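You operate a simulated robot arm through the tools that you are given. There is no shell and no other tool. Be economical: measure what you need, move in short steps, check, and stop when the job is done.

The job below is to be done with a simulated two-armed robot. You get a single attempt, and the scene is never put back.

Task
Pick up the black tag with one hand, pass it to the other hand and put it on the bander bed. Take the orange tag and leave it on the teal job card. Take the navy tube on the wooden table and put it away on the shelf under the packing table. Put the red tag on the stretch gauge. Do these in any order.

The check looks at the end state, three seconds after you hand in, the way a careful person would. Anything else that was tipped, shoved, dropped, spilled or broken makes it a failure.

Robot
Two 7-joint arms with two-finger parallel grippers on one trunk, on a base that drives. Base frame: it is fixed to the floor where the robot stands at the start and does not move with it; the origin is under the middle of the robot, x ahead of it, y to its left, z up. Units: cm, degrees, N and s.
The left shoulder is at the start at [7.3, 18.2, 108.6], the right one opposite. With the tool pointing down near the work surface each hand reaches from about 10 to 40 cm from the robot's upright axis, wherever it stands, measured 20 degrees to its own side. Places, roughly: bander bed (31x12 cm) [-72, 170, 86]; black tag [50, 0, 100]; navy tube (30x8x3 cm) [-80, -250, 80]; orange tag [-175, -250, 75]; red tag [-150, -100, 25]; shelf under the packing table [-180, -80, 20]; stretch gauge (38x15 cm) [-284, -236, 86]; teal job card [-200, -225, 75]. Payload 3.91 kg a hand.
The TCP of each hand is the grasp point between the finger pads, 3 cm short of the fingertips. In the tool frame z runs along the fingers and y along their closing line. Largest opening 11 cm; finger width 2, thickness 1; the body of the gripper, 4.8 by 11.2 cm, starts 5.5 cm behind the TCP.
Orientation is that of the tool frame in the base frame, as a unit quaternion [w, x, y, z]. With the fingers straight down and closing along the base's y, the tool's x points along the base's -x, its y along +y and its z along -z.

Tools
- The arms move only by the tool move_arm. It takes "left_motion", "right_motion" or both (then of equal length, played together; a hand with none holds still); each is a list of rows, each an object of numbers (a shift or turn left out is 0, a gripper value left out holds the last): "fingers": the finger opening in m, from 0 to 0.11; "tx", "ty", "tz": the shift along the tool's x, y, z in units of 200 mm (1.0 is 200 mm); "rx", "ry", "rz": the turn, a rotation vector about the tool's x, y, z in units of 90 degrees (1.0 is 90 degrees). In form: [{"fingers": .., "tx": .., "ty": .., "tz": .., "rx": .., "ry": .., "rz": ..}, ...]. A call has 1 to 20 rows; each row is the pose to reach, as a shift and turn from the pose commanded when the call began, along the tool's axes at that moment. A call with a number of a shift or a turn outside -1 to 1 is refused whole. A row lasts 0.2 s, in which the tool goes at most 5 cm and 8.6 degrees; a call with a longer step from one row to the next is refused whole, and so is a gripper value outside its range. A pose out of reach is approached as far as the arm can. The call stops where the force on the tool passes 40 N (or 10 N more than at its start, if that is more) or the arm is blocked; 0.2 s more then pass. The fingers move at their own pace (about 7.2 cm/s each) and stop on an object; they squeeze with about 22 N. The grip force told is the motor's: it shows also when the fingers shut on nothing. Time passes only in rows, and 0.2 s behind the last, so rows that repeat a pose let the fingers close. The reply holds the time, the measured pose of the TCP, the force on the tool along the base axes, the opening and the grip force, in the units named above and with some noise, with the torque about the TCP (base axes, N m) and any sound that the robot's microphone picked up.
- Cameras (640 x 400 px; columns grow to the right, rows downward): "scene" is now at [22.26, -2.15, 131.9]; the picture's right is [-0.22, -0.97, 0.00], its down [-0.13, 0.03, -0.99] and it looks along [0.97, -0.22, -0.13] (base axes); focal length 214 px, centre (320, 200). "left" rides on the left gripper at [7.2, -1.7, -10.3] in its tool frame; the picture's right is [0.23, 0.97, 0.00], its down [-0.76, 0.18, -0.62] and it looks along [-0.61, 0.14, 0.78] (tool axes); focal length 222 px, centre (320, 200). "right" rides on the right gripper at [7.2, 1.7, -10.3] in its tool frame; the picture's right is [-0.23, 0.97, 0.00], its down [-0.76, -0.18, -0.62] and it looks along [-0.61, -0.14, 0.78] (tool axes); focal length 222 px, centre (320, 200). There is no depth. A picture from a camera that has moved, and an enlarged one, comes with that camera's place and axes in the base frame and with its lens.
- capture(camera): a new picture of that camera. No time passes.
- move_column(by): slides the trunk up (or, below 0, down) by that many cm; the arms and the scene camera ride with it, the base frame stays. It gives what a move gives, with no picture.
- base_move(legs): drives the robot by 1 to 6 legs, each [ahead, left, turn to the left] in cm, cm and degrees, along the robot's own axes; the way and the turn of a leg run together, so that a leg with both is an arc; at most 150 cm and 180 degrees a leg. The arms and the cameras ride along, it lands a little off, and it stops where it bumps. It gives what a move gives.
- turn_head(pan, tilt): turns the head with the scene camera to pan (to the left, within 80 degrees either way) and tilt (down, from -29 to 69), counted from straight ahead of the robot. It gives what a move gives.
- inspect(camera, box): a new picture of the part [left, top, right, bottom] of that camera's present view, enlarged. No time passes.
- hand_in(): hands the job in; it is judged then, once.

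Work in short steps. Places have to be worked out from the pictures, the camera data and where the tool is seen: move nearer, look again, correct. Check each grasp and each placing, and mend what went wrong. You have 165 turns and 130 pictures in all, those below and enlarged ones among them. Open the grippers and draw the arms clear of the work before you hand the job in, unless the task says otherwise; then end with one line.

The tools are called as a command line: name --argument value ..., lists and objects as JSON in quotes. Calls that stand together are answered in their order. move_arm: Moves the arms, as the interface text tells. Its arguments: {"type":"object","properties":{"left_motion":{"type":"array"},"right_motion":{"type":"array"}},"required":[]} The other tools are called the same way: move_column (by) slides the trunk up or down; base_move (legs) drives the base; turn_head (pan, tilt) turns the head that bears the scene camera; capture (camera) takes a picture; inspect (camera, box) takes an enlarged picture of a part of a camera's view; hand_in () hands the job in.

At the start:

```text
time_s: 0.0
left_ee_pos: [35.07, 10.52, 108.21]
left_orientation: [0.0, 0.0, 1.0, 0.0]
left_force: [-0.4, 0.8, -0.4]
left_moment: [0.03, 0.02, 0.01]
left_opening: 11.0
left_gripper_force: 0.1
right_ee_pos: [26.22, -14.04, 114.51]
right_orientation: [0.007, -0.007, 1.0, -0.008]
right_force: [-31.1, -15.9, -93.7]
right_moment: [-0.53, -11.23, 2.09]
right_opening: 11.02
right_gripper_force: 0.0
trunk travel left (down, up): [-35.0, 16.4]
robot x, y, heading: [-0.02, 0.03, -0.0]
head pan, tilt: [-17.0, 68.8]
```

scene: 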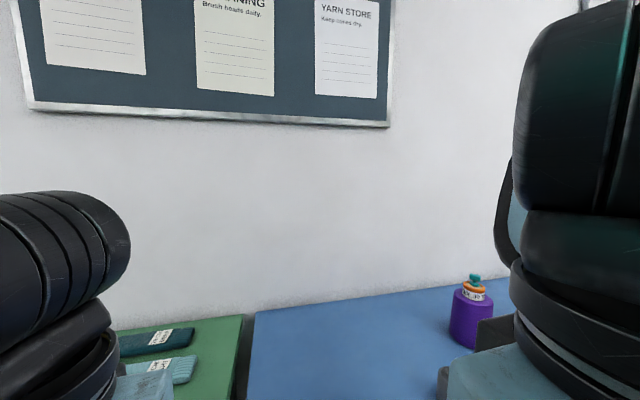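
right: 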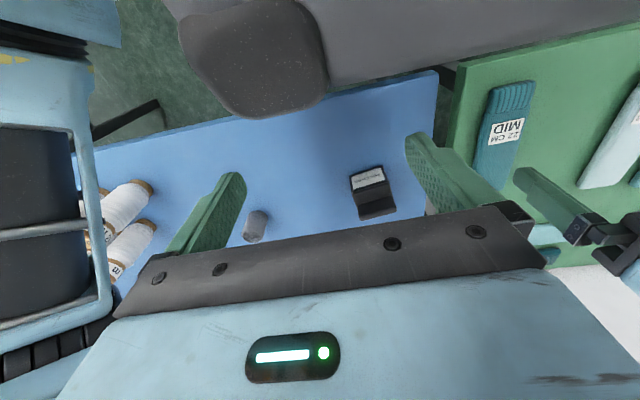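
left: 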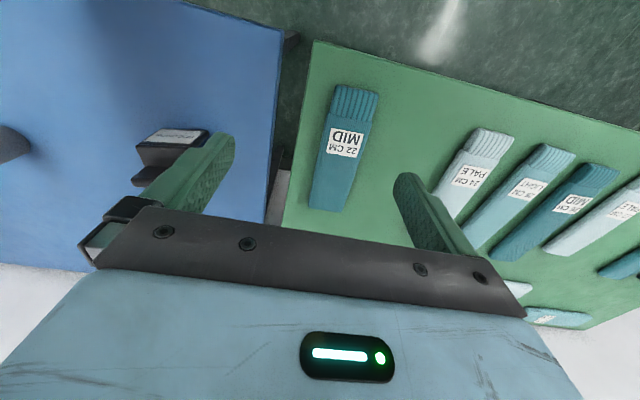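

The right hand reads a large force at the start, so I look around before moving anything.

turn_head --pan 0 --tilt 45

capture --camera "scene"

```text
time_s: 0.9
left_ee_pos: [34.89, 10.61, 108.28]
left_orientation: [0.001, 0.001, 1.0, 0.0]
left_force: [-0.2, 0.1, -0.6]
left_moment: [0.01, 0.01, 0.01]
left_opening: 11.0
left_gripper_force: 0.1
right_ee_pos: [26.44, -14.22, 113.83]
right_orientation: [0.009, -0.001, 1.0, -0.019]
right_force: [28.7, 42.0, -136.5]
right_moment: [-9.72, -6.93, -4.14]
right_opening: 11.02
right_gripper_force: 0.0
trunk travel left (down, up): [-35.0, 16.4]
robot x, y, heading: [0.17, 0.1, 0.1]
head pan, tilt: [0.0, 45.0]
```

```text
126 pictures are left
camera scene: at [22.54, -0.96, 130.58], right [-0.09, -1.0, 0.0], down [-0.27, 0.03, -0.96], along [0.96, -0.09, -0.27], focal length 214 px, centre (320, 200)
```

scene: 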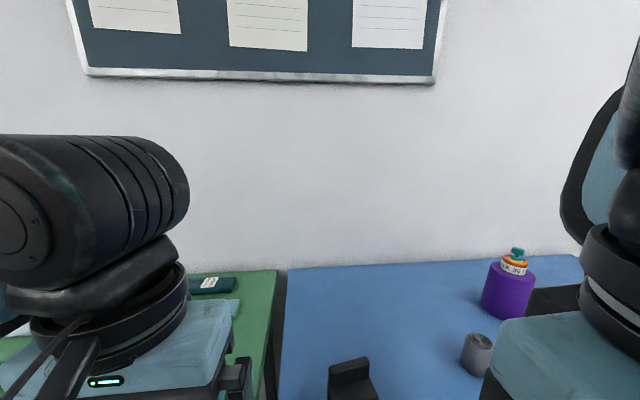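

The camera may still have been turning, so I look again.

capture --camera "scene"

capture --camera "right"

```text
125 pictures are left
camera scene: at [22.54, -0.96, 130.58], right [-0.09, -1.0, 0.0], down [-0.27, 0.03, -0.96], along [0.96, -0.09, -0.27], focal length 214 px, centre (320, 200)
```

scene: 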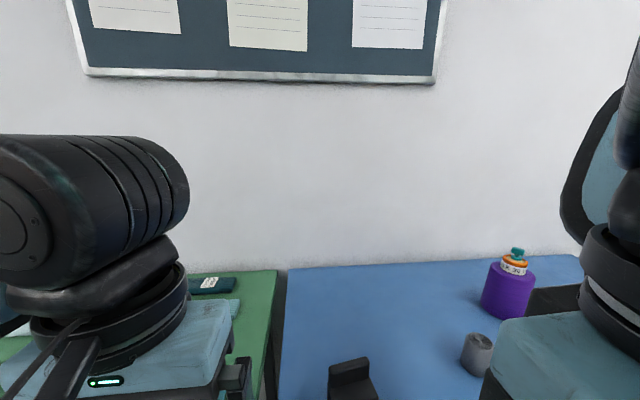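

```text
124 pictures are left
camera right: at [19.05, -12.16, 123.86], right [0.22, 0.97, -0.03], down [0.75, -0.15, 0.64], along [0.62, -0.17, -0.76], focal length 222 px, centre (320, 200)
```

right: 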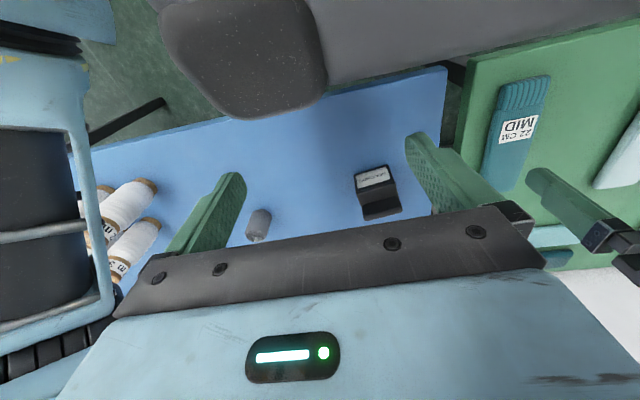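

The right wrist seems to press against the head. I move the right hand outward to the right and a little ahead.

move_arm --right_motion '[{"ty": -0.1}, {"ty": -0.2}, {"ty": -0.35, "tx": -0.05}, {"ty": -0.5, "tx": -0.1}]'

turn_head --pan 0 --tilt 50

capture --camera "scene"

```text
time_s: 1.9
left_ee_pos: [34.93, 10.44, 108.21]
left_orientation: [0.0, 0.0, 1.0, 0.001]
left_force: [-0.6, 1.0, 0.9]
left_moment: [0.0, -0.03, -0.01]
left_opening: 11.01
left_gripper_force: 0.1
right_ee_pos: [28.41, -24.1, 114.88]
right_orientation: [0.007, -0.008, 1.0, -0.006]
right_force: [0.6, -0.3, 0.3]
right_moment: [0.0, 0.02, -0.01]
right_opening: 11.0
right_gripper_force: 0.0
trunk travel left (down, up): [-35.0, 16.4]
robot x, y, heading: [0.06, -0.34, 0.0]
head pan, tilt: [0.0, 45.0]
```

```text
time_s: 2.5
left_ee_pos: [35.08, 10.52, 108.19]
left_orientation: [0.0, 0.0, 1.0, 0.0]
left_force: [-0.2, -0.8, 0.1]
left_moment: [-0.02, 0.01, 0.05]
left_opening: 11.0
left_gripper_force: 0.1
right_ee_pos: [28.62, -24.14, 114.82]
right_orientation: [0.007, -0.007, 1.0, -0.008]
right_force: [-0.1, 0.2, -0.1]
right_moment: [0.02, 0.01, 0.0]
right_opening: 11.01
right_gripper_force: 0.1
trunk travel left (down, up): [-35.0, 16.4]
robot x, y, heading: [0.01, -0.15, 0.0]
head pan, tilt: [0.0, 50.0]
```

```text
123 pictures are left
camera scene: at [20.94, -0.09, 125.32], right [0.0, -1.0, 0.0], down [-0.77, 0.0, -0.64], along [0.64, 0.0, -0.77], focal length 214 px, centre (320, 200)
```

scene: 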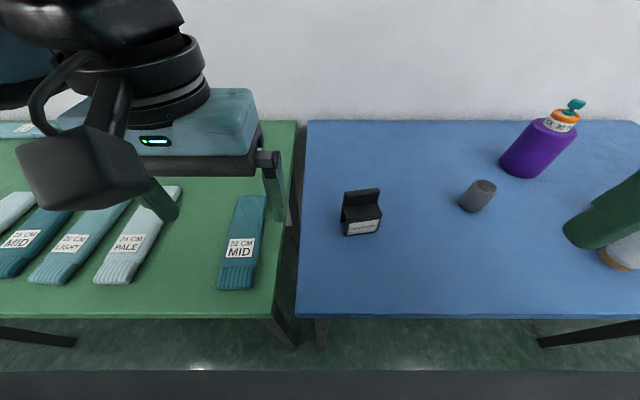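

The head is free. I enlarge the black object on the blue table.

inspect --camera "scene" --box '[300, 170, 420, 245]'

capture --camera "right"

capture --camera "left"

```text
5.33 times, centred on (360, 208) of scene
camera zoom: at [20.94, -0.09, 125.32], right [0.0, -1.0, 0.0], down [-0.77, 0.0, -0.64], along [0.64, 0.0, -0.77], focal length 1144 px, centre (107, 160)
```

zoom: 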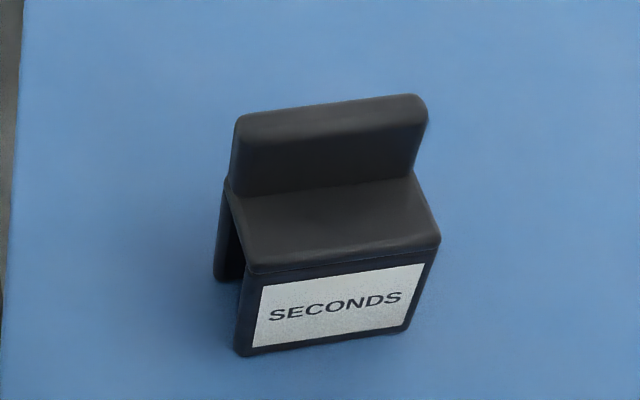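

```text
121 pictures are left
camera right: at [21.23, -22.23, 124.96], right [0.21, 0.98, -0.01], down [0.76, -0.16, 0.64], along [0.62, -0.15, -0.77], focal length 222 px, centre (320, 200)
```

right: 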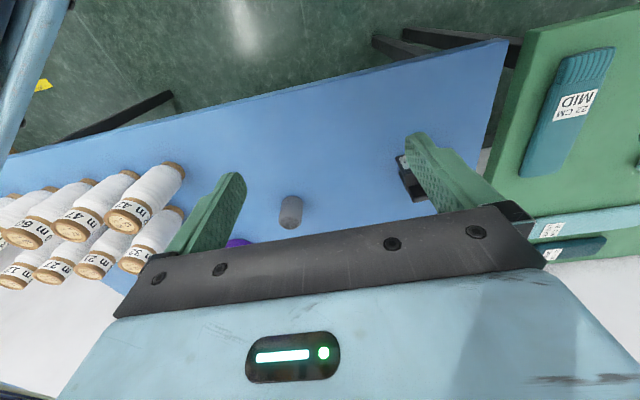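

```text
120 pictures are left
camera left: at [27.76, 8.83, 118.54], right [-0.23, 0.97, 0.0], down [0.76, 0.18, 0.62], along [0.61, 0.14, -0.78], focal length 222 px, centre (320, 200)
```

left: 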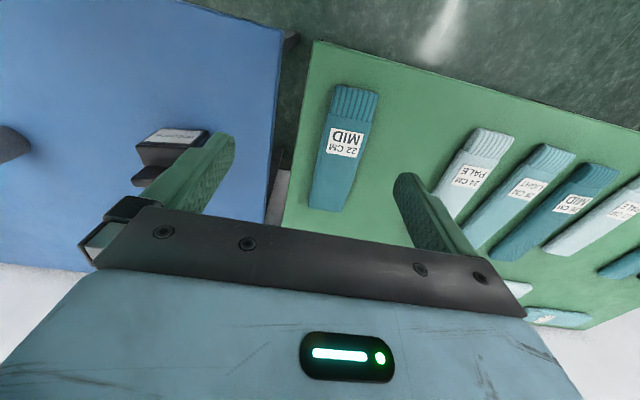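

The tag stands on the blue table near (49, -9), with its fin top at z ≈ 91.6 and the table top at z ≈ 82. I need to get closer, so I check what lies between the base and the table.

turn_head --pan 0 --tilt 69

capture --camera "scene"

```text
time_s: 3.4
left_ee_pos: [35.03, 10.55, 107.99]
left_orientation: [-0.001, 0.0, 1.0, 0.001]
left_force: [-0.5, -0.3, 0.0]
left_moment: [0.01, -0.03, -0.02]
left_opening: 11.02
left_gripper_force: 0.1
right_ee_pos: [28.57, -24.07, 114.76]
right_orientation: [0.007, -0.007, 1.0, -0.008]
right_force: [-0.3, 0.1, 0.1]
right_moment: [0.0, 0.0, -0.01]
right_opening: 10.97
right_gripper_force: 0.1
trunk travel left (down, up): [-35.0, 16.4]
robot x, y, heading: [-0.09, 0.11, 0.3]
head pan, tilt: [0.0, 68.8]
```

```text
119 pictures are left
camera scene: at [19.27, -0.11, 123.48], right [0.0, -1.0, 0.0], down [-0.91, 0.0, -0.42], along [0.42, 0.0, -0.91], focal length 214 px, centre (320, 200)
```

scene: 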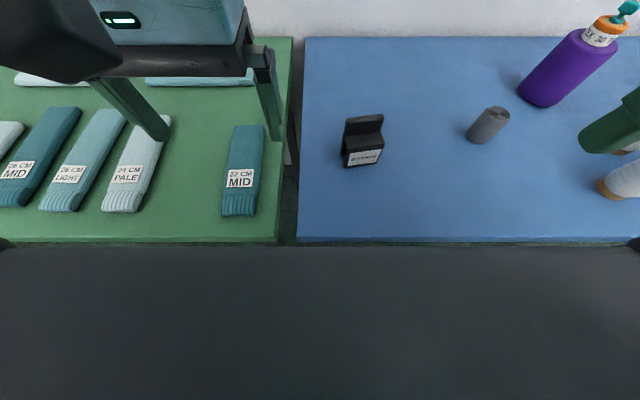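

The dark panel is the robot's own body. I shift right so the base fits between the table's legs (feet near y = -1 and -107, x = 32) and then go ahead, so the left hand can reach the tag.

base_move --legs '[[0, -30, 0], [13, 0, 0]]'

turn_head --pan 25 --tilt 58

capture --camera "scene"

capture --camera "left"

```text
time_s: 7.5
left_ee_pos: [47.76, -19.69, 108.29]
left_orientation: [0.001, 0.003, 1.0, 0.0]
left_force: [-0.2, 0.1, 0.0]
left_moment: [-0.01, -0.01, -0.01]
left_opening: 10.99
left_gripper_force: 0.1
right_ee_pos: [41.34, -54.29, 114.76]
right_orientation: [0.006, -0.006, 1.0, -0.008]
right_force: [0.8, 0.5, -1.2]
right_moment: [0.0, -0.01, -0.02]
right_opening: 10.99
right_gripper_force: 0.1
trunk travel left (down, up): [-35.0, 16.4]
robot x, y, heading: [12.55, -30.38, -0.3]
head pan, tilt: [0.0, 68.8]
```

```text
time_s: 8.4
left_ee_pos: [47.7, -19.73, 108.18]
left_orientation: [-0.001, 0.002, 1.0, 0.0]
left_force: [-0.2, -0.3, 0.1]
left_moment: [0.01, -0.02, 0.02]
left_opening: 11.02
left_gripper_force: 0.1
right_ee_pos: [41.15, -54.37, 114.7]
right_orientation: [0.007, -0.004, 1.0, -0.007]
right_force: [0.7, -0.1, -0.5]
right_moment: [-0.01, 0.02, -0.02]
right_opening: 10.98
right_gripper_force: 0.2
trunk travel left (down, up): [-35.0, 16.4]
robot x, y, heading: [12.85, -30.22, -0.3]
head pan, tilt: [25.0, 58.0]
```

```text
118 pictures are left
camera scene: at [32.16, -27.43, 124.3], right [0.42, -0.91, 0.0], down [-0.77, -0.35, -0.53], along [0.48, 0.22, -0.85], focal length 214 px, centre (320, 200)
```

scene: 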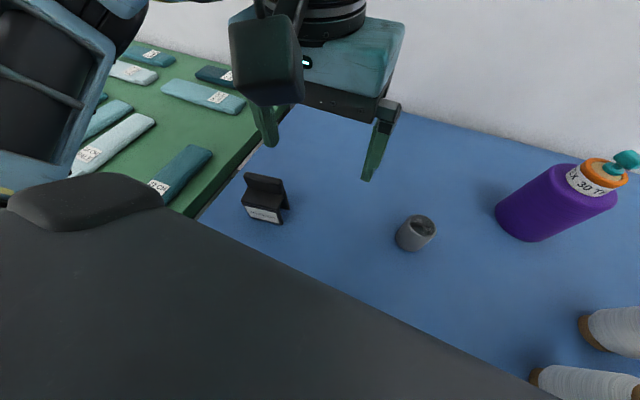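

```text
117 pictures are left
camera left: at [40.44, -21.46, 118.53], right [-0.22, 0.97, 0.0], down [0.76, 0.17, 0.62], along [0.61, 0.14, -0.78], focal length 222 px, centre (320, 200)
```

left: 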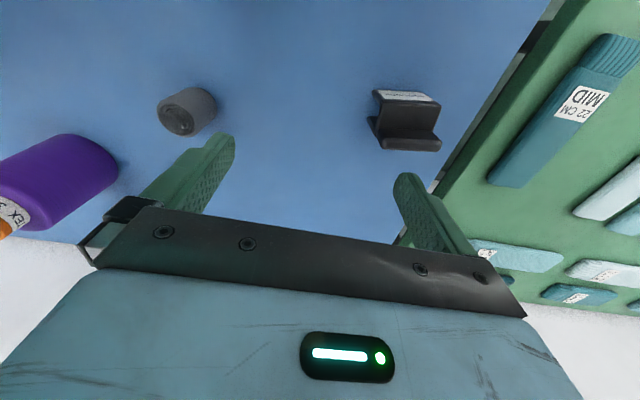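

I enlarge the tag in the left camera to get its fin.

inspect --camera "left" --box '[350, 75, 462, 165]'

inspect --camera "scene" --box '[225, 155, 305, 235]'

```text
4.44 times, centred on (406, 120) of left
camera zoom: at [40.44, -21.46, 118.53], right [-0.22, 0.97, 0.0], down [0.76, 0.17, 0.62], along [0.61, 0.14, -0.78], focal length 987 px, centre (-62, 556)
```

zoom: 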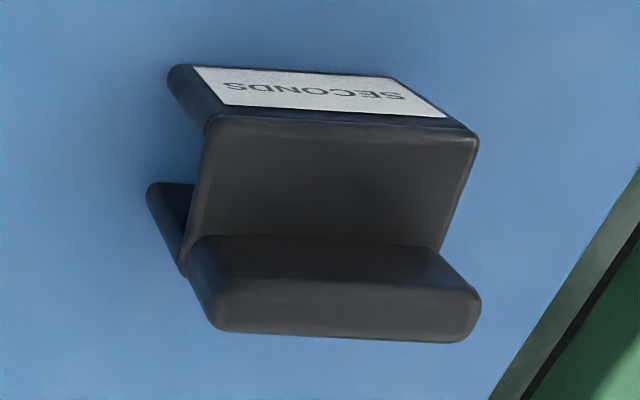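

```text
5.00 times, centred on (265, 195) of scene
camera zoom: at [32.16, -27.43, 124.3], right [0.42, -0.91, 0.0], down [-0.77, -0.35, -0.53], along [0.48, 0.22, -0.85], focal length 1072 px, centre (595, 225)
```

zoom: 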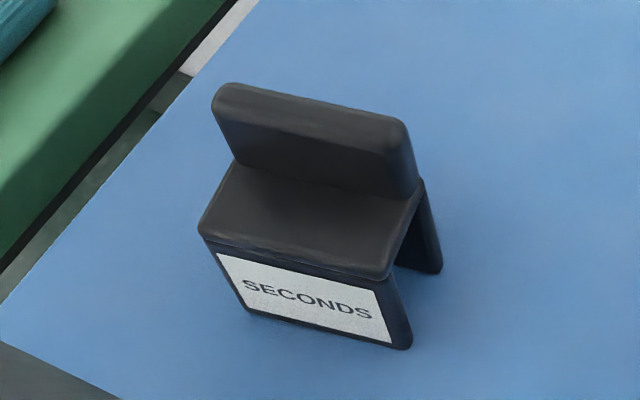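

I judge the fin top to be at about (48.6, -9.2, 95), running along y with some 9° of yaw. I turn the left hand so it closes across the fin and bring it above the tag, still high.

move_arm --left_motion '[{"rz": 0.09, "ty": 0.05, "tx": -0.005, "fingers": 0.07}, {"rz": 0.18, "ty": 0.1, "tx": -0.01}, {"rz": 0.27, "ty": 0.15, "tx": -0.015}, {"rz": 0.36, "ty": 0.2, "tx": -0.02}, {"rz": 0.45, "ty": 0.25, "tx": -0.025}, {"rz": 0.54, "ty": 0.3, "tx": -0.03}, {"rz": 0.63, "ty": 0.36, "tx": -0.035}, {"rz": 0.72, "ty": 0.42, "tx": -0.04}, {"rz": 0.81, "ty": 0.48, "tx": -0.045}, {"rz": 0.9, "ty": 0.525, "tx": -0.045}]'

capture --camera "scene"

capture --camera "left"

```text
time_s: 10.6
left_ee_pos: [48.72, -9.17, 108.14]
left_orientation: [0.0, 0.652, 0.758, 0.0]
left_force: [0.9, 0.7, 0.2]
left_moment: [0.01, 0.01, -0.01]
left_opening: 7.01
left_gripper_force: 0.1
right_ee_pos: [41.15, -54.29, 114.86]
right_orientation: [0.007, -0.006, 1.0, -0.008]
right_force: [0.2, -1.2, 0.9]
right_moment: [-0.01, 0.02, 0.02]
right_opening: 11.02
right_gripper_force: 0.1
trunk travel left (down, up): [-35.0, 16.4]
robot x, y, heading: [12.59, -30.35, -0.2]
head pan, tilt: [25.0, 58.0]
```

```text
114 pictures are left
camera scene: at [32.15, -27.4, 124.3], right [0.42, -0.91, 0.0], down [-0.77, -0.36, -0.53], along [0.48, 0.22, -0.85], focal length 214 px, centre (320, 200)
```

scene: 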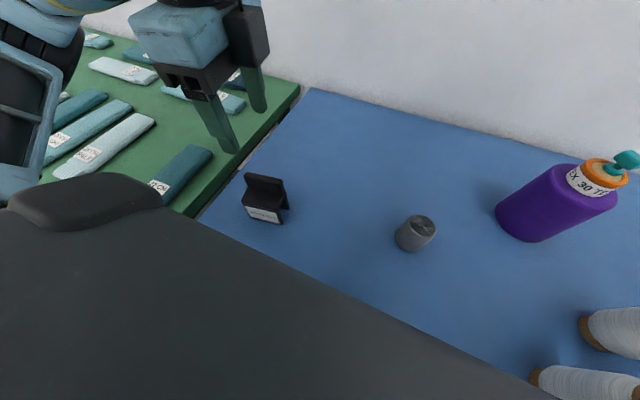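

```text
113 pictures are left
camera left: at [45.87, -2.43, 118.53], right [0.93, 0.37, 0.0], down [0.29, -0.73, 0.62], along [0.23, -0.58, -0.78], focal length 222 px, centre (320, 200)
```

left: 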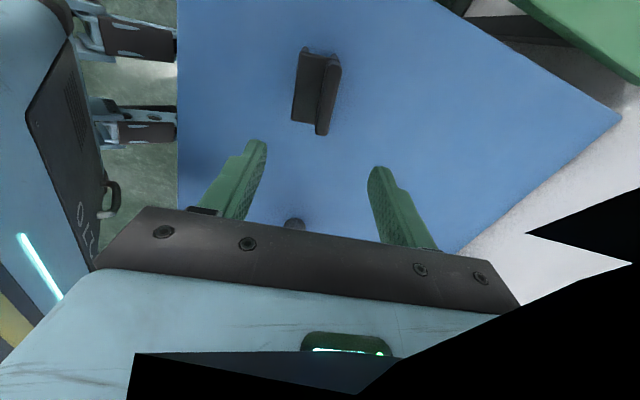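

The tag sits between the fingers' line. I enlarge it to measure its yaw and offset exactly.

inspect --camera "left" --box '[260, 30, 388, 150]'

```text
3.33 times, centred on (324, 90) of left
camera zoom: at [45.87, -2.43, 118.53], right [0.93, 0.37, 0.0], down [0.29, -0.73, 0.62], along [0.23, -0.58, -0.78], focal length 740 px, centre (307, 567)
```

zoom: 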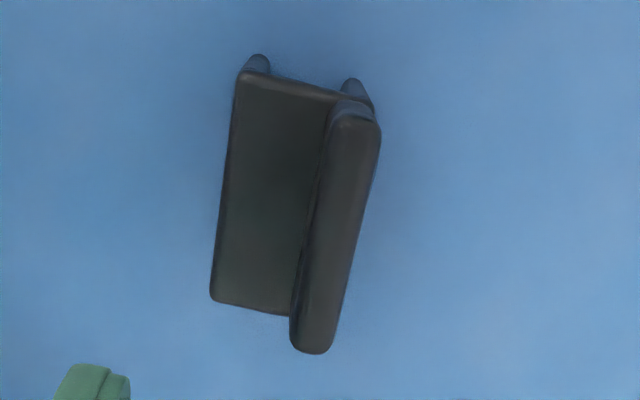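

I correct yaw and offset towards the fin's left part and go down to z = 100 for another look.

move_arm --left_motion '[{"tx": 0.139, "ty": 0.021, "tz": 0.1, "rz": -0.039, "fingers": 0.05}, {"tx": 0.139, "ty": 0.021, "tz": 0.25, "rz": -0.039}, {"tx": 0.139, "ty": 0.021, "tz": 0.407, "rz": -0.039}]'

capture --camera "left"

inspect --camera "scene" --box '[160, 80, 360, 240]'

```text
time_s: 11.4
left_ee_pos: [48.43, -6.41, 99.94]
left_orientation: [0.001, 0.628, 0.778, 0.0]
left_force: [-0.5, 0.2, 0.9]
left_moment: [-0.03, 0.0, -0.01]
left_opening: 5.01
left_gripper_force: 0.1
right_ee_pos: [41.13, -54.19, 114.87]
right_orientation: [0.007, -0.006, 1.0, -0.009]
right_force: [-0.2, 0.3, 0.2]
right_moment: [0.0, -0.02, 0.0]
right_opening: 11.01
right_gripper_force: 0.1
trunk travel left (down, up): [-35.0, 16.4]
robot x, y, heading: [12.87, -30.47, -0.1]
head pan, tilt: [25.0, 58.0]
```

```text
111 pictures are left
camera left: at [45.27, 0.27, 110.31], right [0.9, 0.43, 0.0], down [0.33, -0.71, 0.62], along [0.27, -0.56, -0.78], focal length 222 px, centre (320, 200)
```

left: 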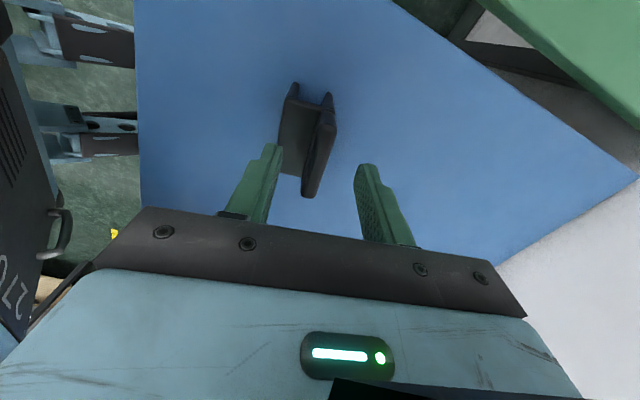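

```text
2.50 times, centred on (260, 160) of scene
camera zoom: at [32.16, -27.35, 124.3], right [0.42, -0.91, 0.0], down [-0.77, -0.36, -0.53], along [0.48, 0.22, -0.85], focal length 536 px, centre (470, 300)
```

zoom: 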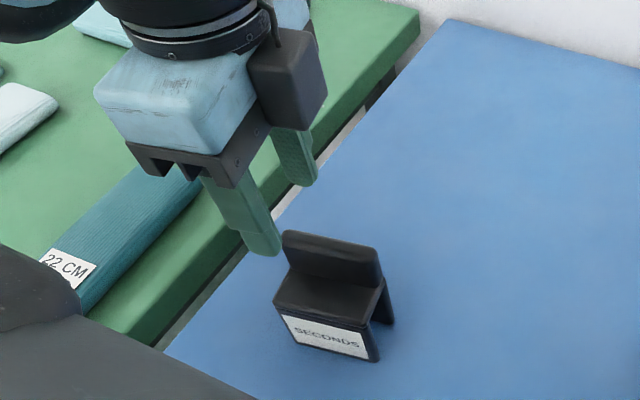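

The fin top resolves to z ≈ 91.6, centred at (49.2, -8.4). I go down with a small sideways correction and close on the fin.

move_arm --left_motion '[{"ty": 0.016, "tx": -0.01, "tz": 0.1}, {"ty": 0.016, "tx": -0.01, "tz": 0.2}, {"ty": 0.016, "tx": -0.01, "tz": 0.29}, {"ty": 0.016, "tx": -0.01, "tz": 0.375}, {"ty": 0.016, "tx": -0.01, "tz": 0.375}]'

capture --camera "left"

inspect --camera "scene" --box '[180, 120, 340, 240]'

```text
time_s: 12.3
left_ee_pos: [48.96, -6.61, 93.86]
left_orientation: [0.006, 0.629, 0.778, 0.003]
left_force: [-4.2, -0.2, 17.4]
left_moment: [-0.05, 0.61, -0.01]
left_opening: 5.17
left_gripper_force: 1.9
right_ee_pos: [40.98, -54.47, 114.74]
right_orientation: [0.006, -0.005, 1.0, -0.008]
right_force: [-0.6, 0.6, -0.1]
right_moment: [-0.03, 0.01, -0.01]
right_opening: 10.98
right_gripper_force: 0.0
trunk travel left (down, up): [-35.0, 16.4]
robot x, y, heading: [12.62, -29.96, 0.1]
head pan, tilt: [25.0, 58.0]
stopped in row 4 (left hand): the force on the tool passed its limit at 63 N (the readings are from after the stop); the commanded pose is now the measured one
```

```text
109 pictures are left
camera left: at [45.62, 0.05, 104.18], right [0.9, 0.43, 0.01], down [0.33, -0.7, 0.63], along [0.28, -0.57, -0.78], focal length 222 px, centre (320, 200)
```

left: 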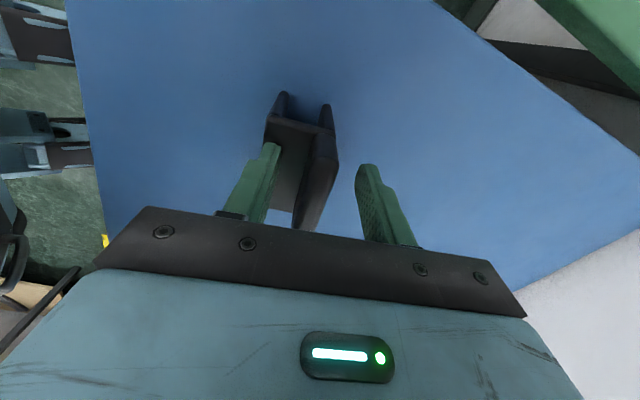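

```text
3.33 times, centred on (260, 180) of scene
camera zoom: at [32.06, -27.45, 124.33], right [0.42, -0.91, 0.0], down [-0.77, -0.36, -0.53], along [0.48, 0.22, -0.85], focal length 715 px, centre (520, 267)
```

zoom: 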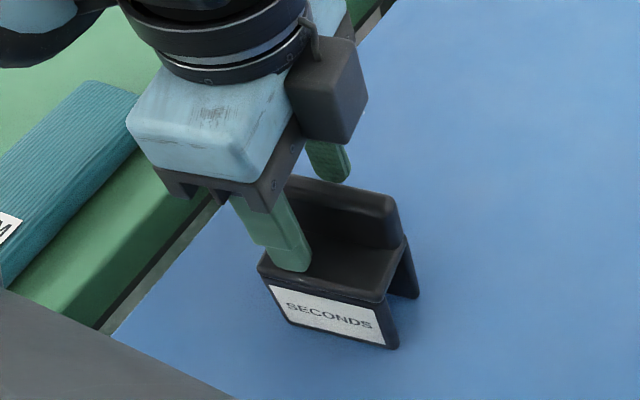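

The front fingertip touched the tag's ledge, so the ledge is at z ≈ 90.8. I lift 0.6 cm and close on the fin.

move_arm --left_motion '[{"tz": -0.03}, {"tz": -0.03, "fingers": 0.03}, {"tz": -0.03, "fingers": 0.0}, {"tz": -0.03}, {"tz": -0.03}]'

capture --camera "left"

```text
time_s: 13.5
left_ee_pos: [49.06, -6.69, 94.41]
left_orientation: [0.004, 0.627, 0.779, 0.002]
left_force: [0.1, 0.5, 0.0]
left_moment: [0.02, 0.02, -0.06]
left_opening: 1.54
left_gripper_force: 22.0
right_ee_pos: [41.11, -54.28, 114.7]
right_orientation: [0.007, -0.006, 1.0, -0.007]
right_force: [0.1, 0.3, 0.4]
right_moment: [0.0, 0.01, 0.01]
right_opening: 11.0
right_gripper_force: 0.1
trunk travel left (down, up): [-35.0, 16.4]
robot x, y, heading: [12.63, -29.74, -0.3]
head pan, tilt: [25.0, 58.0]
```

```text
107 pictures are left
camera left: at [45.76, 0.06, 104.72], right [0.9, 0.43, 0.01], down [0.33, -0.7, 0.63], along [0.27, -0.57, -0.78], focal length 222 px, centre (320, 200)
```

left: 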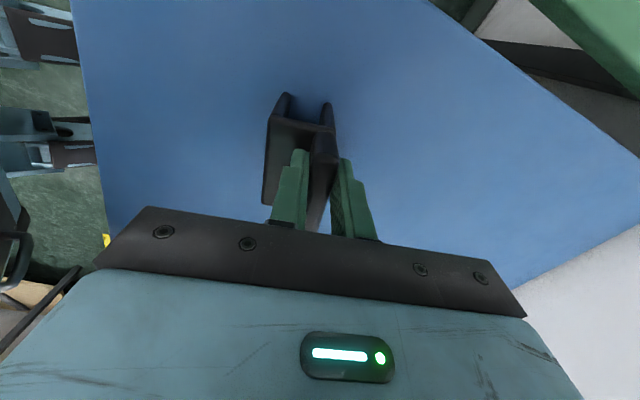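

The fin is held (1.5 cm). I lift it 14 cm.

move_arm --left_motion '[{"tz": -0.1}, {"tz": -0.25}, {"tz": -0.4}, {"tz": -0.55}, {"tz": -0.7}]'

base_move --legs '[[-30, 0, 0]]'

capture --camera "scene"

```text
time_s: 14.7
left_ee_pos: [48.74, -6.57, 108.31]
left_orientation: [0.003, 0.628, 0.778, 0.001]
left_force: [0.6, -0.7, -0.8]
left_moment: [0.05, 0.0, 0.0]
left_opening: 1.54
left_gripper_force: 22.1
right_ee_pos: [41.18, -54.3, 114.69]
right_orientation: [0.008, -0.005, 1.0, -0.008]
right_force: [-0.1, 0.0, 0.1]
right_moment: [0.02, -0.04, 0.0]
right_opening: 11.0
right_gripper_force: 0.1
trunk travel left (down, up): [-35.0, 16.4]
robot x, y, heading: [13.03, -30.3, -0.3]
head pan, tilt: [25.0, 58.0]
```

```text
time_s: 16.7
left_ee_pos: [19.56, -6.52, 108.27]
left_orientation: [0.003, 0.63, 0.776, 0.001]
left_force: [-0.2, 0.6, -0.3]
left_moment: [0.0, -0.01, 0.03]
left_opening: 1.53
left_gripper_force: 22.4
right_ee_pos: [11.75, -54.35, 114.84]
right_orientation: [0.007, -0.002, 1.0, -0.008]
right_force: [0.6, 0.4, 0.6]
right_moment: [0.0, -0.01, 0.0]
right_opening: 11.01
right_gripper_force: 0.1
trunk travel left (down, up): [-35.0, 16.4]
robot x, y, heading: [-16.79, -30.05, -0.4]
head pan, tilt: [25.0, 58.0]
```

```text
106 pictures are left
camera scene: at [2.83, -27.31, 124.31], right [0.41, -0.91, 0.0], down [-0.77, -0.35, -0.53], along [0.48, 0.22, -0.85], focal length 214 px, centre (320, 200)
```

scene: 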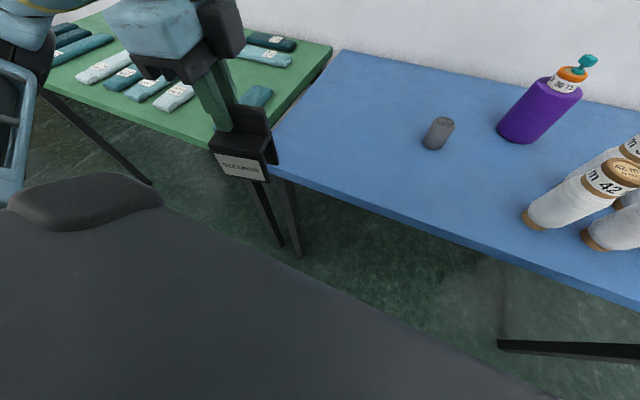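

The tag is secure. I bring it to the middle in front of the robot and straighten its yaw, while turning the right hand so it can close across the same fin.

move_arm --left_motion '[{"tx": -0.1, "ty": -0.018, "tz": 0.02, "rz": 0.02}, {"tx": -0.2, "ty": -0.036, "tz": 0.04, "rz": 0.04}, {"tx": -0.3, "ty": -0.054, "tz": 0.06, "rz": 0.06}, {"tx": -0.4, "ty": -0.072, "tz": 0.08, "rz": 0.08}, {"tx": -0.5, "ty": -0.09, "tz": 0.1, "rz": 0.1}, {"tx": -0.6, "ty": -0.108, "tz": 0.11, "rz": 0.12}, {"tx": -0.7, "ty": -0.126, "tz": 0.11, "rz": 0.13}, {"tx": -0.8, "ty": -0.144, "tz": 0.11, "rz": 0.13}, {"tx": -0.9, "ty": -0.162, "tz": 0.11, "rz": 0.13}, {"tx": -0.96, "ty": -0.172, "tz": 0.11, "rz": 0.13}, {"tx": -0.96, "ty": -0.172, "tz": 0.11, "rz": 0.13}]' --right_motion '[{"rz": -0.09, "fingers": 0.06}, {"rz": -0.18}, {"rz": -0.27}, {"rz": -0.36}, {"rz": -0.45}, {"rz": -0.54}, {"rz": -0.63}, {"rz": -0.72}, {"rz": -0.81}, {"rz": -0.9}, {"rz": -0.99}]'

turn_head --pan 0 --tilt 50

capture --camera "scene"

```text
time_s: 19.1
left_ee_pos: [20.32, -25.91, 106.13]
left_orientation: [0.005, 0.706, 0.708, 0.003]
left_force: [0.5, -0.2, -0.8]
left_moment: [0.02, -0.04, -0.02]
left_opening: 1.53
left_gripper_force: 21.9
right_ee_pos: [10.18, -52.5, 114.08]
right_orientation: [-0.001, -0.704, 0.711, -0.009]
right_force: [0.5, 0.5, 0.0]
right_moment: [0.0, -0.02, 0.02]
right_opening: 6.0
right_gripper_force: 0.1
right hand out of reach, approached as far as the arm can: row 11
trunk travel left (down, up): [-35.0, 16.4]
robot x, y, heading: [-16.84, -30.13, -0.6]
head pan, tilt: [25.0, 58.0]
```

```text
time_s: 20.0
left_ee_pos: [20.18, -26.05, 106.11]
left_orientation: [0.004, 0.706, 0.708, 0.002]
left_force: [0.1, 0.7, -0.6]
left_moment: [0.0, 0.01, -0.01]
left_opening: 1.53
left_gripper_force: 21.7
right_ee_pos: [10.24, -52.59, 113.91]
right_orientation: [-0.001, -0.702, 0.712, -0.011]
right_force: [-0.9, -0.5, 0.0]
right_moment: [0.05, 0.02, 0.01]
right_opening: 6.01
right_gripper_force: 0.1
trunk travel left (down, up): [-35.0, 16.4]
robot x, y, heading: [-16.69, -30.23, -0.4]
head pan, tilt: [0.0, 50.0]
```

```text
105 pictures are left
camera scene: at [4.31, -30.22, 125.32], right [-0.01, -1.0, 0.0], down [-0.77, 0.01, -0.64], along [0.64, -0.01, -0.77], focal length 214 px, centre (320, 200)
```

scene: 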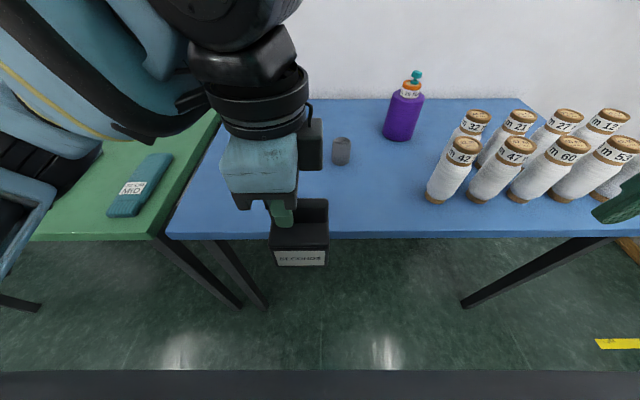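

Tag well in view. I tilt the right hand 40° so that its body leans outward, and stage it to the right of the tag.

move_arm --right_motion '[{"tx": -0.07, "ty": -0.1, "tz": 0.02, "ry": -0.074}, {"tx": -0.15, "ty": -0.2, "tz": 0.05, "ry": -0.148}, {"tx": -0.23, "ty": -0.3, "tz": 0.1, "ry": -0.222}, {"tx": -0.32, "ty": -0.4, "tz": 0.15, "ry": -0.296}, {"tx": -0.38, "ty": -0.45, "tz": 0.2, "ry": -0.37}, {"tx": -0.43, "ty": -0.5, "tz": 0.25, "ry": -0.444}]'

capture --camera "scene"

capture --camera "right"

```text
time_s: 21.4
left_ee_pos: [20.24, -25.99, 106.07]
left_orientation: [0.004, 0.706, 0.708, 0.002]
left_force: [0.2, -0.5, -0.3]
left_moment: [-0.01, -0.02, 0.03]
left_opening: 1.56
left_gripper_force: 22.4
right_ee_pos: [18.37, -43.16, 110.02]
right_orientation: [0.241, -0.664, 0.669, 0.231]
right_force: [-0.1, 0.2, -0.2]
right_moment: [-0.03, -0.01, -0.03]
right_opening: 6.01
right_gripper_force: 0.0
right hand out of reach, approached as far as the arm can: row 4, 5, 6
trunk travel left (down, up): [-35.0, 16.4]
robot x, y, heading: [-16.56, -30.22, -0.9]
head pan, tilt: [0.0, 50.0]
```

```text
104 pictures are left
camera scene: at [4.33, -30.21, 125.32], right [-0.01, -1.0, 0.0], down [-0.77, 0.01, -0.64], along [0.64, -0.01, -0.77], focal length 214 px, centre (320, 200)
```

scene: 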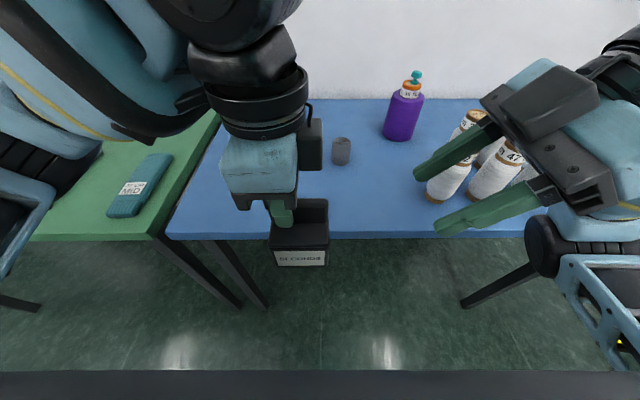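

```text
103 pictures are left
camera right: at [16.61, -55.22, 113.47], right [-0.97, 0.19, 0.13], down [0.17, 0.2, 0.97], along [0.16, 0.96, -0.22], focal length 222 px, centre (320, 200)
```

right: 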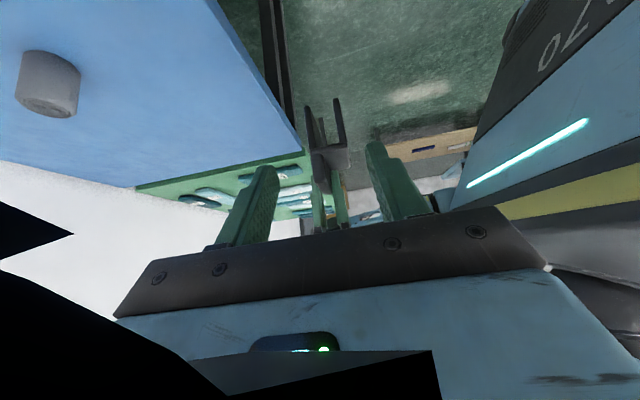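

The right hand leans correctly. I move it to the staging point some 5 cm short of the fin's right end and read where it really ends up.

move_arm --right_motion '[{"tx": -0.11, "ty": -0.03, "tz": 0.1}, {"tx": -0.22, "ty": -0.06, "tz": 0.2}, {"tx": -0.331, "ty": -0.086, "tz": 0.29}]'

inspect --camera "scene" --box '[220, 140, 460, 290]'

capture --camera "right"

```text
time_s: 22.2
left_ee_pos: [20.21, -25.96, 105.93]
left_orientation: [0.004, 0.706, 0.708, 0.002]
left_force: [0.9, 0.0, 0.3]
left_moment: [0.01, 0.02, 0.01]
left_opening: 1.53
left_gripper_force: 21.8
right_ee_pos: [20.3, -34.31, 109.66]
right_orientation: [0.243, -0.664, 0.668, 0.23]
right_force: [0.8, -0.1, -0.8]
right_moment: [0.01, -0.01, 0.01]
right_opening: 6.01
right_gripper_force: 0.1
trunk travel left (down, up): [-35.0, 16.4]
robot x, y, heading: [-16.61, -29.95, -0.5]
head pan, tilt: [0.0, 50.0]
```

```text
2.67 times, centred on (340, 215) of scene
camera zoom: at [4.32, -30.17, 125.32], right [-0.01, -1.0, 0.0], down [-0.77, 0.01, -0.64], along [0.64, -0.01, -0.77], focal length 572 px, centre (267, 160)
```

zoom: 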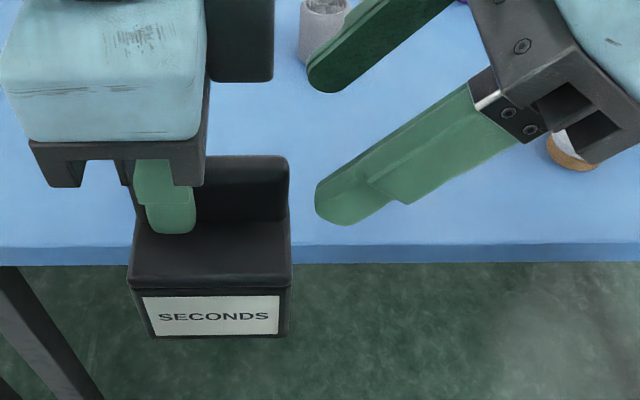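

```text
101 pictures are left
camera right: at [18.39, -46.43, 113.06], right [-0.97, 0.19, 0.13], down [0.17, 0.2, 0.97], along [0.15, 0.96, -0.22], focal length 222 px, centre (320, 200)
```

right: 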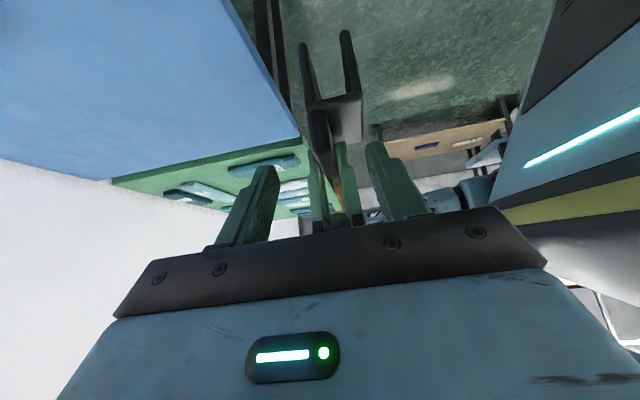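

Alignment is good, so I slide the right hand 5 cm along its fingers to straddle the fin's right end.

move_arm --right_motion '[{"tz": 0.08}, {"tz": 0.16}, {"tz": 0.245}]'

inspect --camera "scene" --box '[220, 140, 460, 290]'

```text
time_s: 23.0
left_ee_pos: [20.09, -26.07, 106.11]
left_orientation: [0.004, 0.706, 0.708, 0.002]
left_force: [-0.3, -0.6, -0.3]
left_moment: [0.02, 0.01, 0.01]
left_opening: 1.52
left_gripper_force: 21.6
right_ee_pos: [20.37, -31.9, 106.54]
right_orientation: [0.241, -0.663, 0.67, 0.231]
right_force: [-0.5, -0.5, -0.4]
right_moment: [0.0, -0.03, -0.03]
right_opening: 6.01
right_gripper_force: 0.0
right hand out of reach, approached as far as the arm can: row 3
trunk travel left (down, up): [-35.0, 16.4]
robot x, y, heading: [-16.18, -30.05, -0.7]
head pan, tilt: [0.0, 50.0]
```

```text
2.67 times, centred on (340, 215) of scene
camera zoom: at [4.3, -30.26, 125.32], right [-0.01, -1.0, 0.0], down [-0.77, 0.01, -0.64], along [0.64, -0.01, -0.77], focal length 572 px, centre (267, 160)
```

zoom: 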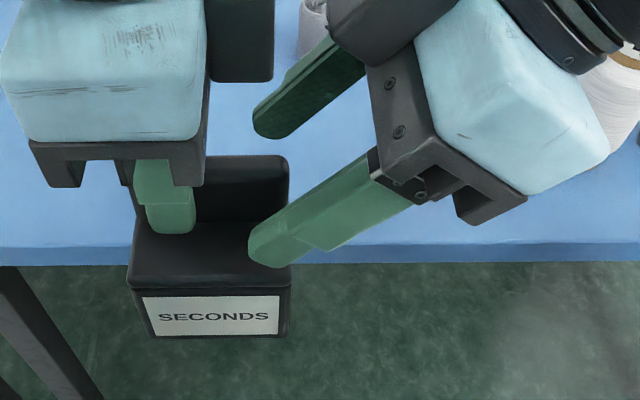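

The right arm is at its limit about 1 cm short, so I bring the tag to it with the left hand, then close the right hand.

move_arm --left_motion '[{"tx": -0.04, "tz": -0.03}, {"tx": -0.04, "tz": -0.035}, {"tx": -0.04, "tz": -0.035}, {"tx": -0.04, "tz": -0.035}, {"tx": -0.04, "tz": -0.035}, {"tx": -0.04, "tz": -0.035}]' --right_motion '[{"tz": 0.0}, {"tz": 0.0}, {"fingers": 0.03}, {"fingers": 0.0}, {"fingers": 0.0}, {"fingers": 0.0}]'

inspect --camera "scene" --box '[220, 140, 460, 290]'

```text
time_s: 24.4
left_ee_pos: [20.26, -26.9, 106.83]
left_orientation: [0.005, 0.706, 0.708, 0.002]
left_force: [0.1, 1.7, -0.7]
left_moment: [0.05, -0.1, -0.18]
left_opening: 1.56
left_gripper_force: 21.7
right_ee_pos: [20.22, -32.02, 106.48]
right_orientation: [0.241, -0.663, 0.67, 0.232]
right_force: [-0.1, -0.9, 0.0]
right_moment: [0.03, 0.08, 0.17]
right_opening: 1.52
right_gripper_force: 21.7
trunk travel left (down, up): [-35.0, 16.4]
robot x, y, heading: [-16.64, -29.93, -0.3]
head pan, tilt: [0.0, 50.0]
```

```text
2.67 times, centred on (340, 215) of scene
camera zoom: at [4.31, -30.24, 125.32], right [-0.01, -1.0, 0.0], down [-0.77, 0.01, -0.64], along [0.64, -0.01, -0.77], focal length 572 px, centre (267, 160)
```

zoom: 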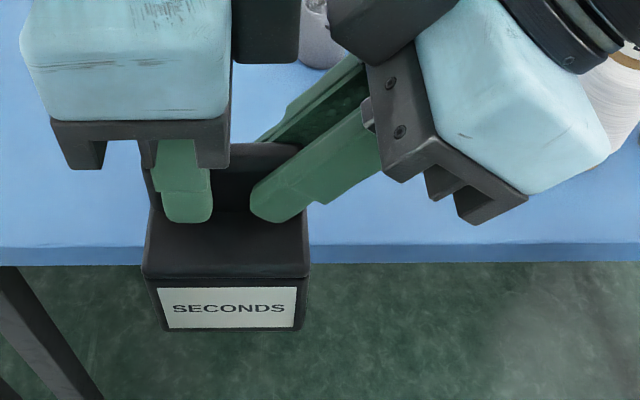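

Both hands hold the fin. I open the left hand and raise it away.

move_arm --left_motion '[{"fingers": 0.05}, {"fingers": 0.05}, {"tz": -0.1}, {"tz": -0.25}, {"tz": -0.4, "tx": 0.1}, {"tz": -0.4, "tx": 0.3}, {"tz": -0.4, "tx": 0.5}, {"tz": -0.4, "tx": 0.7}]'

capture --camera "scene"

```text
time_s: 26.2
left_ee_pos: [20.15, -13.05, 114.87]
left_orientation: [0.004, 0.706, 0.709, 0.002]
left_force: [0.1, 0.3, -0.2]
left_moment: [-0.05, 0.01, -0.01]
left_opening: 5.01
left_gripper_force: 0.0
right_ee_pos: [20.24, -31.83, 106.49]
right_orientation: [0.242, -0.662, 0.67, 0.231]
right_force: [0.4, 1.2, 0.2]
right_moment: [-0.03, 0.0, -0.03]
right_opening: 1.54
right_gripper_force: 21.9
trunk travel left (down, up): [-35.0, 16.4]
robot x, y, heading: [-16.37, -29.74, -0.5]
head pan, tilt: [0.0, 50.0]
```

```text
98 pictures are left
camera scene: at [4.27, -30.13, 125.33], right [-0.01, -1.0, 0.0], down [-0.77, 0.01, -0.64], along [0.64, -0.01, -0.77], focal length 214 px, centre (320, 200)
```

scene: 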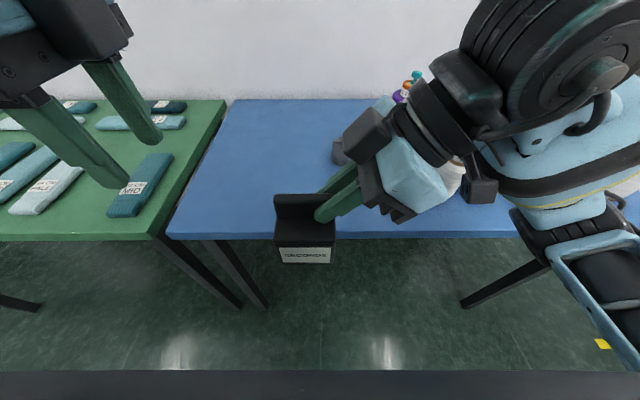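

The tag is now in the right hand alone. I back away from the table and look to the left for the route to the bander bed.

base_move --legs '[[-25, 0, 0]]'

turn_head --pan 70 --tilt 15

capture --camera "scene"

```text
time_s: 28.0
left_ee_pos: [-4.52, -12.97, 114.79]
left_orientation: [0.005, 0.706, 0.708, 0.002]
left_force: [0.1, 0.6, -0.6]
left_moment: [-0.02, 0.0, -0.03]
left_opening: 5.01
left_gripper_force: 0.2
right_ee_pos: [-4.63, -31.73, 106.49]
right_orientation: [0.242, -0.662, 0.67, 0.231]
right_force: [-1.1, 0.3, 1.2]
right_moment: [0.0, -0.03, 0.02]
right_opening: 1.54
right_gripper_force: 21.9
trunk travel left (down, up): [-35.0, 16.4]
robot x, y, heading: [-41.41, -29.95, -0.5]
head pan, tilt: [0.0, 50.0]
```

```text
time_s: 29.4
left_ee_pos: [-4.45, -12.95, 114.93]
left_orientation: [0.005, 0.706, 0.708, 0.002]
left_force: [0.1, 0.2, 0.1]
left_moment: [-0.02, 0.0, -0.01]
left_opening: 5.0
left_gripper_force: 0.2
right_ee_pos: [-4.42, -31.7, 106.49]
right_orientation: [0.241, -0.663, 0.67, 0.233]
right_force: [0.1, 0.2, 0.5]
right_moment: [-0.04, -0.01, 0.0]
right_opening: 1.55
right_gripper_force: 21.7
trunk travel left (down, up): [-35.0, 16.4]
robot x, y, heading: [-41.05, -29.83, -0.5]
head pan, tilt: [70.0, 15.0]
```

```text
97 pictures are left
camera scene: at [-24.82, -21.19, 130.69], right [0.94, -0.35, 0.0], down [-0.09, -0.24, -0.97], along [0.34, 0.9, -0.26], focal length 214 px, centre (320, 200)
```

scene: 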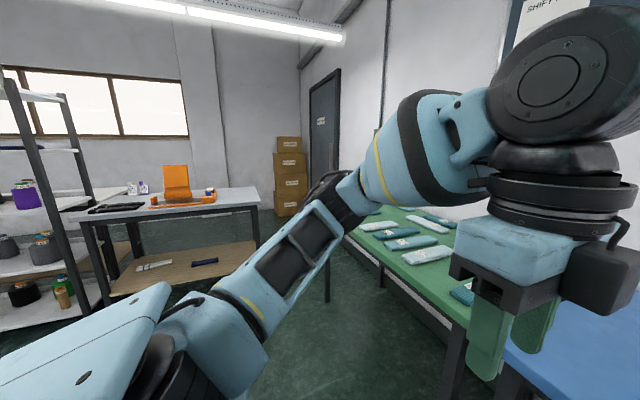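

The bander bench is ahead to the left. I turn to face +y and drive some way closer, then look at it.

base_move --legs '[[-10, 0, 0], [0, 0, 90], [85, 15, 0]]'

turn_head --pan 0 --tilt 25

capture --camera "scene"

```text
time_s: 38.7
left_ee_pos: [-88.12, 90.22, 114.83]
left_orientation: [0.002, -0.026, 1.0, 0.004]
left_force: [0.9, -0.3, 1.0]
left_moment: [0.0, 0.01, -0.01]
left_opening: 5.0
left_gripper_force: 0.1
right_ee_pos: [-69.22, 91.06, 106.47]
right_orientation: [0.001, 0.942, 0.017, -0.335]
right_force: [-0.3, 0.6, 0.5]
right_moment: [-0.02, -0.02, -0.01]
right_opening: 1.49
right_gripper_force: 21.7
trunk travel left (down, up): [-35.0, 16.4]
robot x, y, heading: [-69.47, 54.13, 92.2]
head pan, tilt: [70.0, 15.0]
```

```text
time_s: 40.1
left_ee_pos: [-88.04, 90.19, 114.82]
left_orientation: [0.001, -0.025, 1.0, 0.004]
left_force: [0.4, 0.4, 0.3]
left_moment: [0.0, 0.01, 0.02]
left_opening: 5.02
left_gripper_force: 0.0
right_ee_pos: [-69.28, 91.1, 106.54]
right_orientation: [0.001, 0.942, 0.017, -0.335]
right_force: [0.9, -0.7, 0.2]
right_moment: [0.04, -0.04, 0.01]
right_opening: 1.53
right_gripper_force: 22.4
trunk travel left (down, up): [-35.0, 16.4]
robot x, y, heading: [-69.83, 54.05, 92.2]
head pan, tilt: [0.0, 25.0]
```

```text
96 pictures are left
camera scene: at [-70.36, 76.43, 129.07], right [1.0, 0.04, 0.0], down [0.02, -0.42, -0.91], along [-0.04, 0.91, -0.42], focal length 214 px, centre (320, 200)
```

scene: 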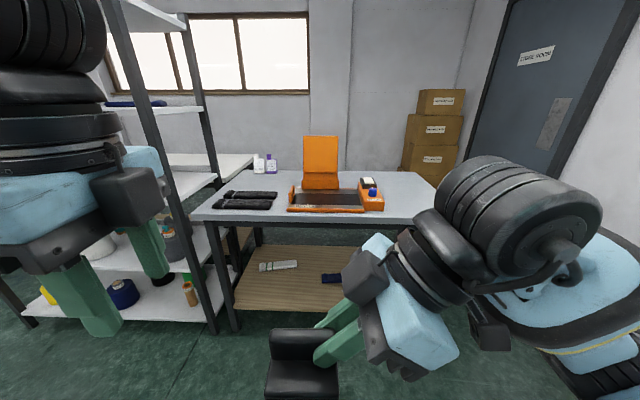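

The bander's dark bed lies ahead around (-72, 170). I correct heading, drive closer and raise the view for precision.

base_move --legs '[[0, 0, -2.2], [62, 3, 0]]'

turn_head --pan 0 --tilt 45

capture --camera "scene"

```text
time_s: 44.0
left_ee_pos: [-89.3, 154.64, 114.85]
left_orientation: [0.002, -0.004, 1.0, 0.004]
left_force: [0.7, -0.1, 0.7]
left_moment: [-0.02, 0.02, -0.01]
left_opening: 5.0
left_gripper_force: 0.2
right_ee_pos: [-70.55, 154.79, 106.44]
right_orientation: [-0.005, 0.943, -0.003, -0.334]
right_force: [-0.2, 0.0, -0.8]
right_moment: [0.01, 0.0, -0.01]
right_opening: 1.53
right_gripper_force: 21.7
trunk travel left (down, up): [-35.0, 16.4]
robot x, y, heading: [-72.07, 117.94, 89.7]
head pan, tilt: [0.0, 25.0]
```

```text
time_s: 44.9
left_ee_pos: [-89.35, 154.6, 114.88]
left_orientation: [0.002, -0.004, 1.0, 0.004]
left_force: [0.6, -0.5, 0.5]
left_moment: [0.04, 0.01, -0.02]
left_opening: 4.99
left_gripper_force: 0.0
right_ee_pos: [-70.49, 154.63, 106.39]
right_orientation: [-0.006, 0.942, -0.004, -0.334]
right_force: [-0.1, -0.6, -0.1]
right_moment: [0.04, -0.03, 0.02]
right_opening: 1.54
right_gripper_force: 22.4
trunk travel left (down, up): [-35.0, 16.4]
robot x, y, heading: [-72.31, 117.48, 89.6]
head pan, tilt: [0.0, 45.0]
```

```text
95 pictures are left
camera scene: at [-72.23, 139.03, 126.02], right [1.0, -0.01, 0.0], down [0.0, -0.71, -0.71], along [0.0, 0.71, -0.71], focal length 214 px, centre (320, 200)
```

scene: 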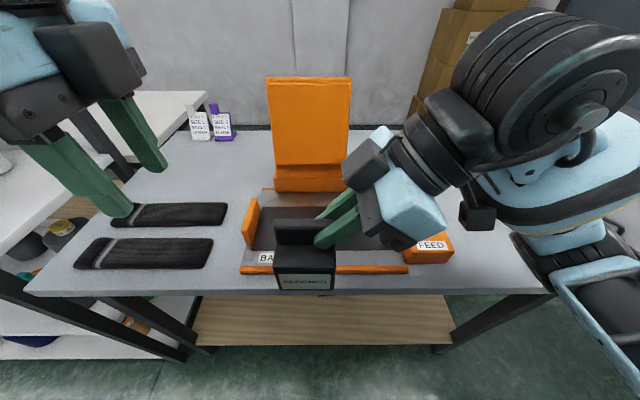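

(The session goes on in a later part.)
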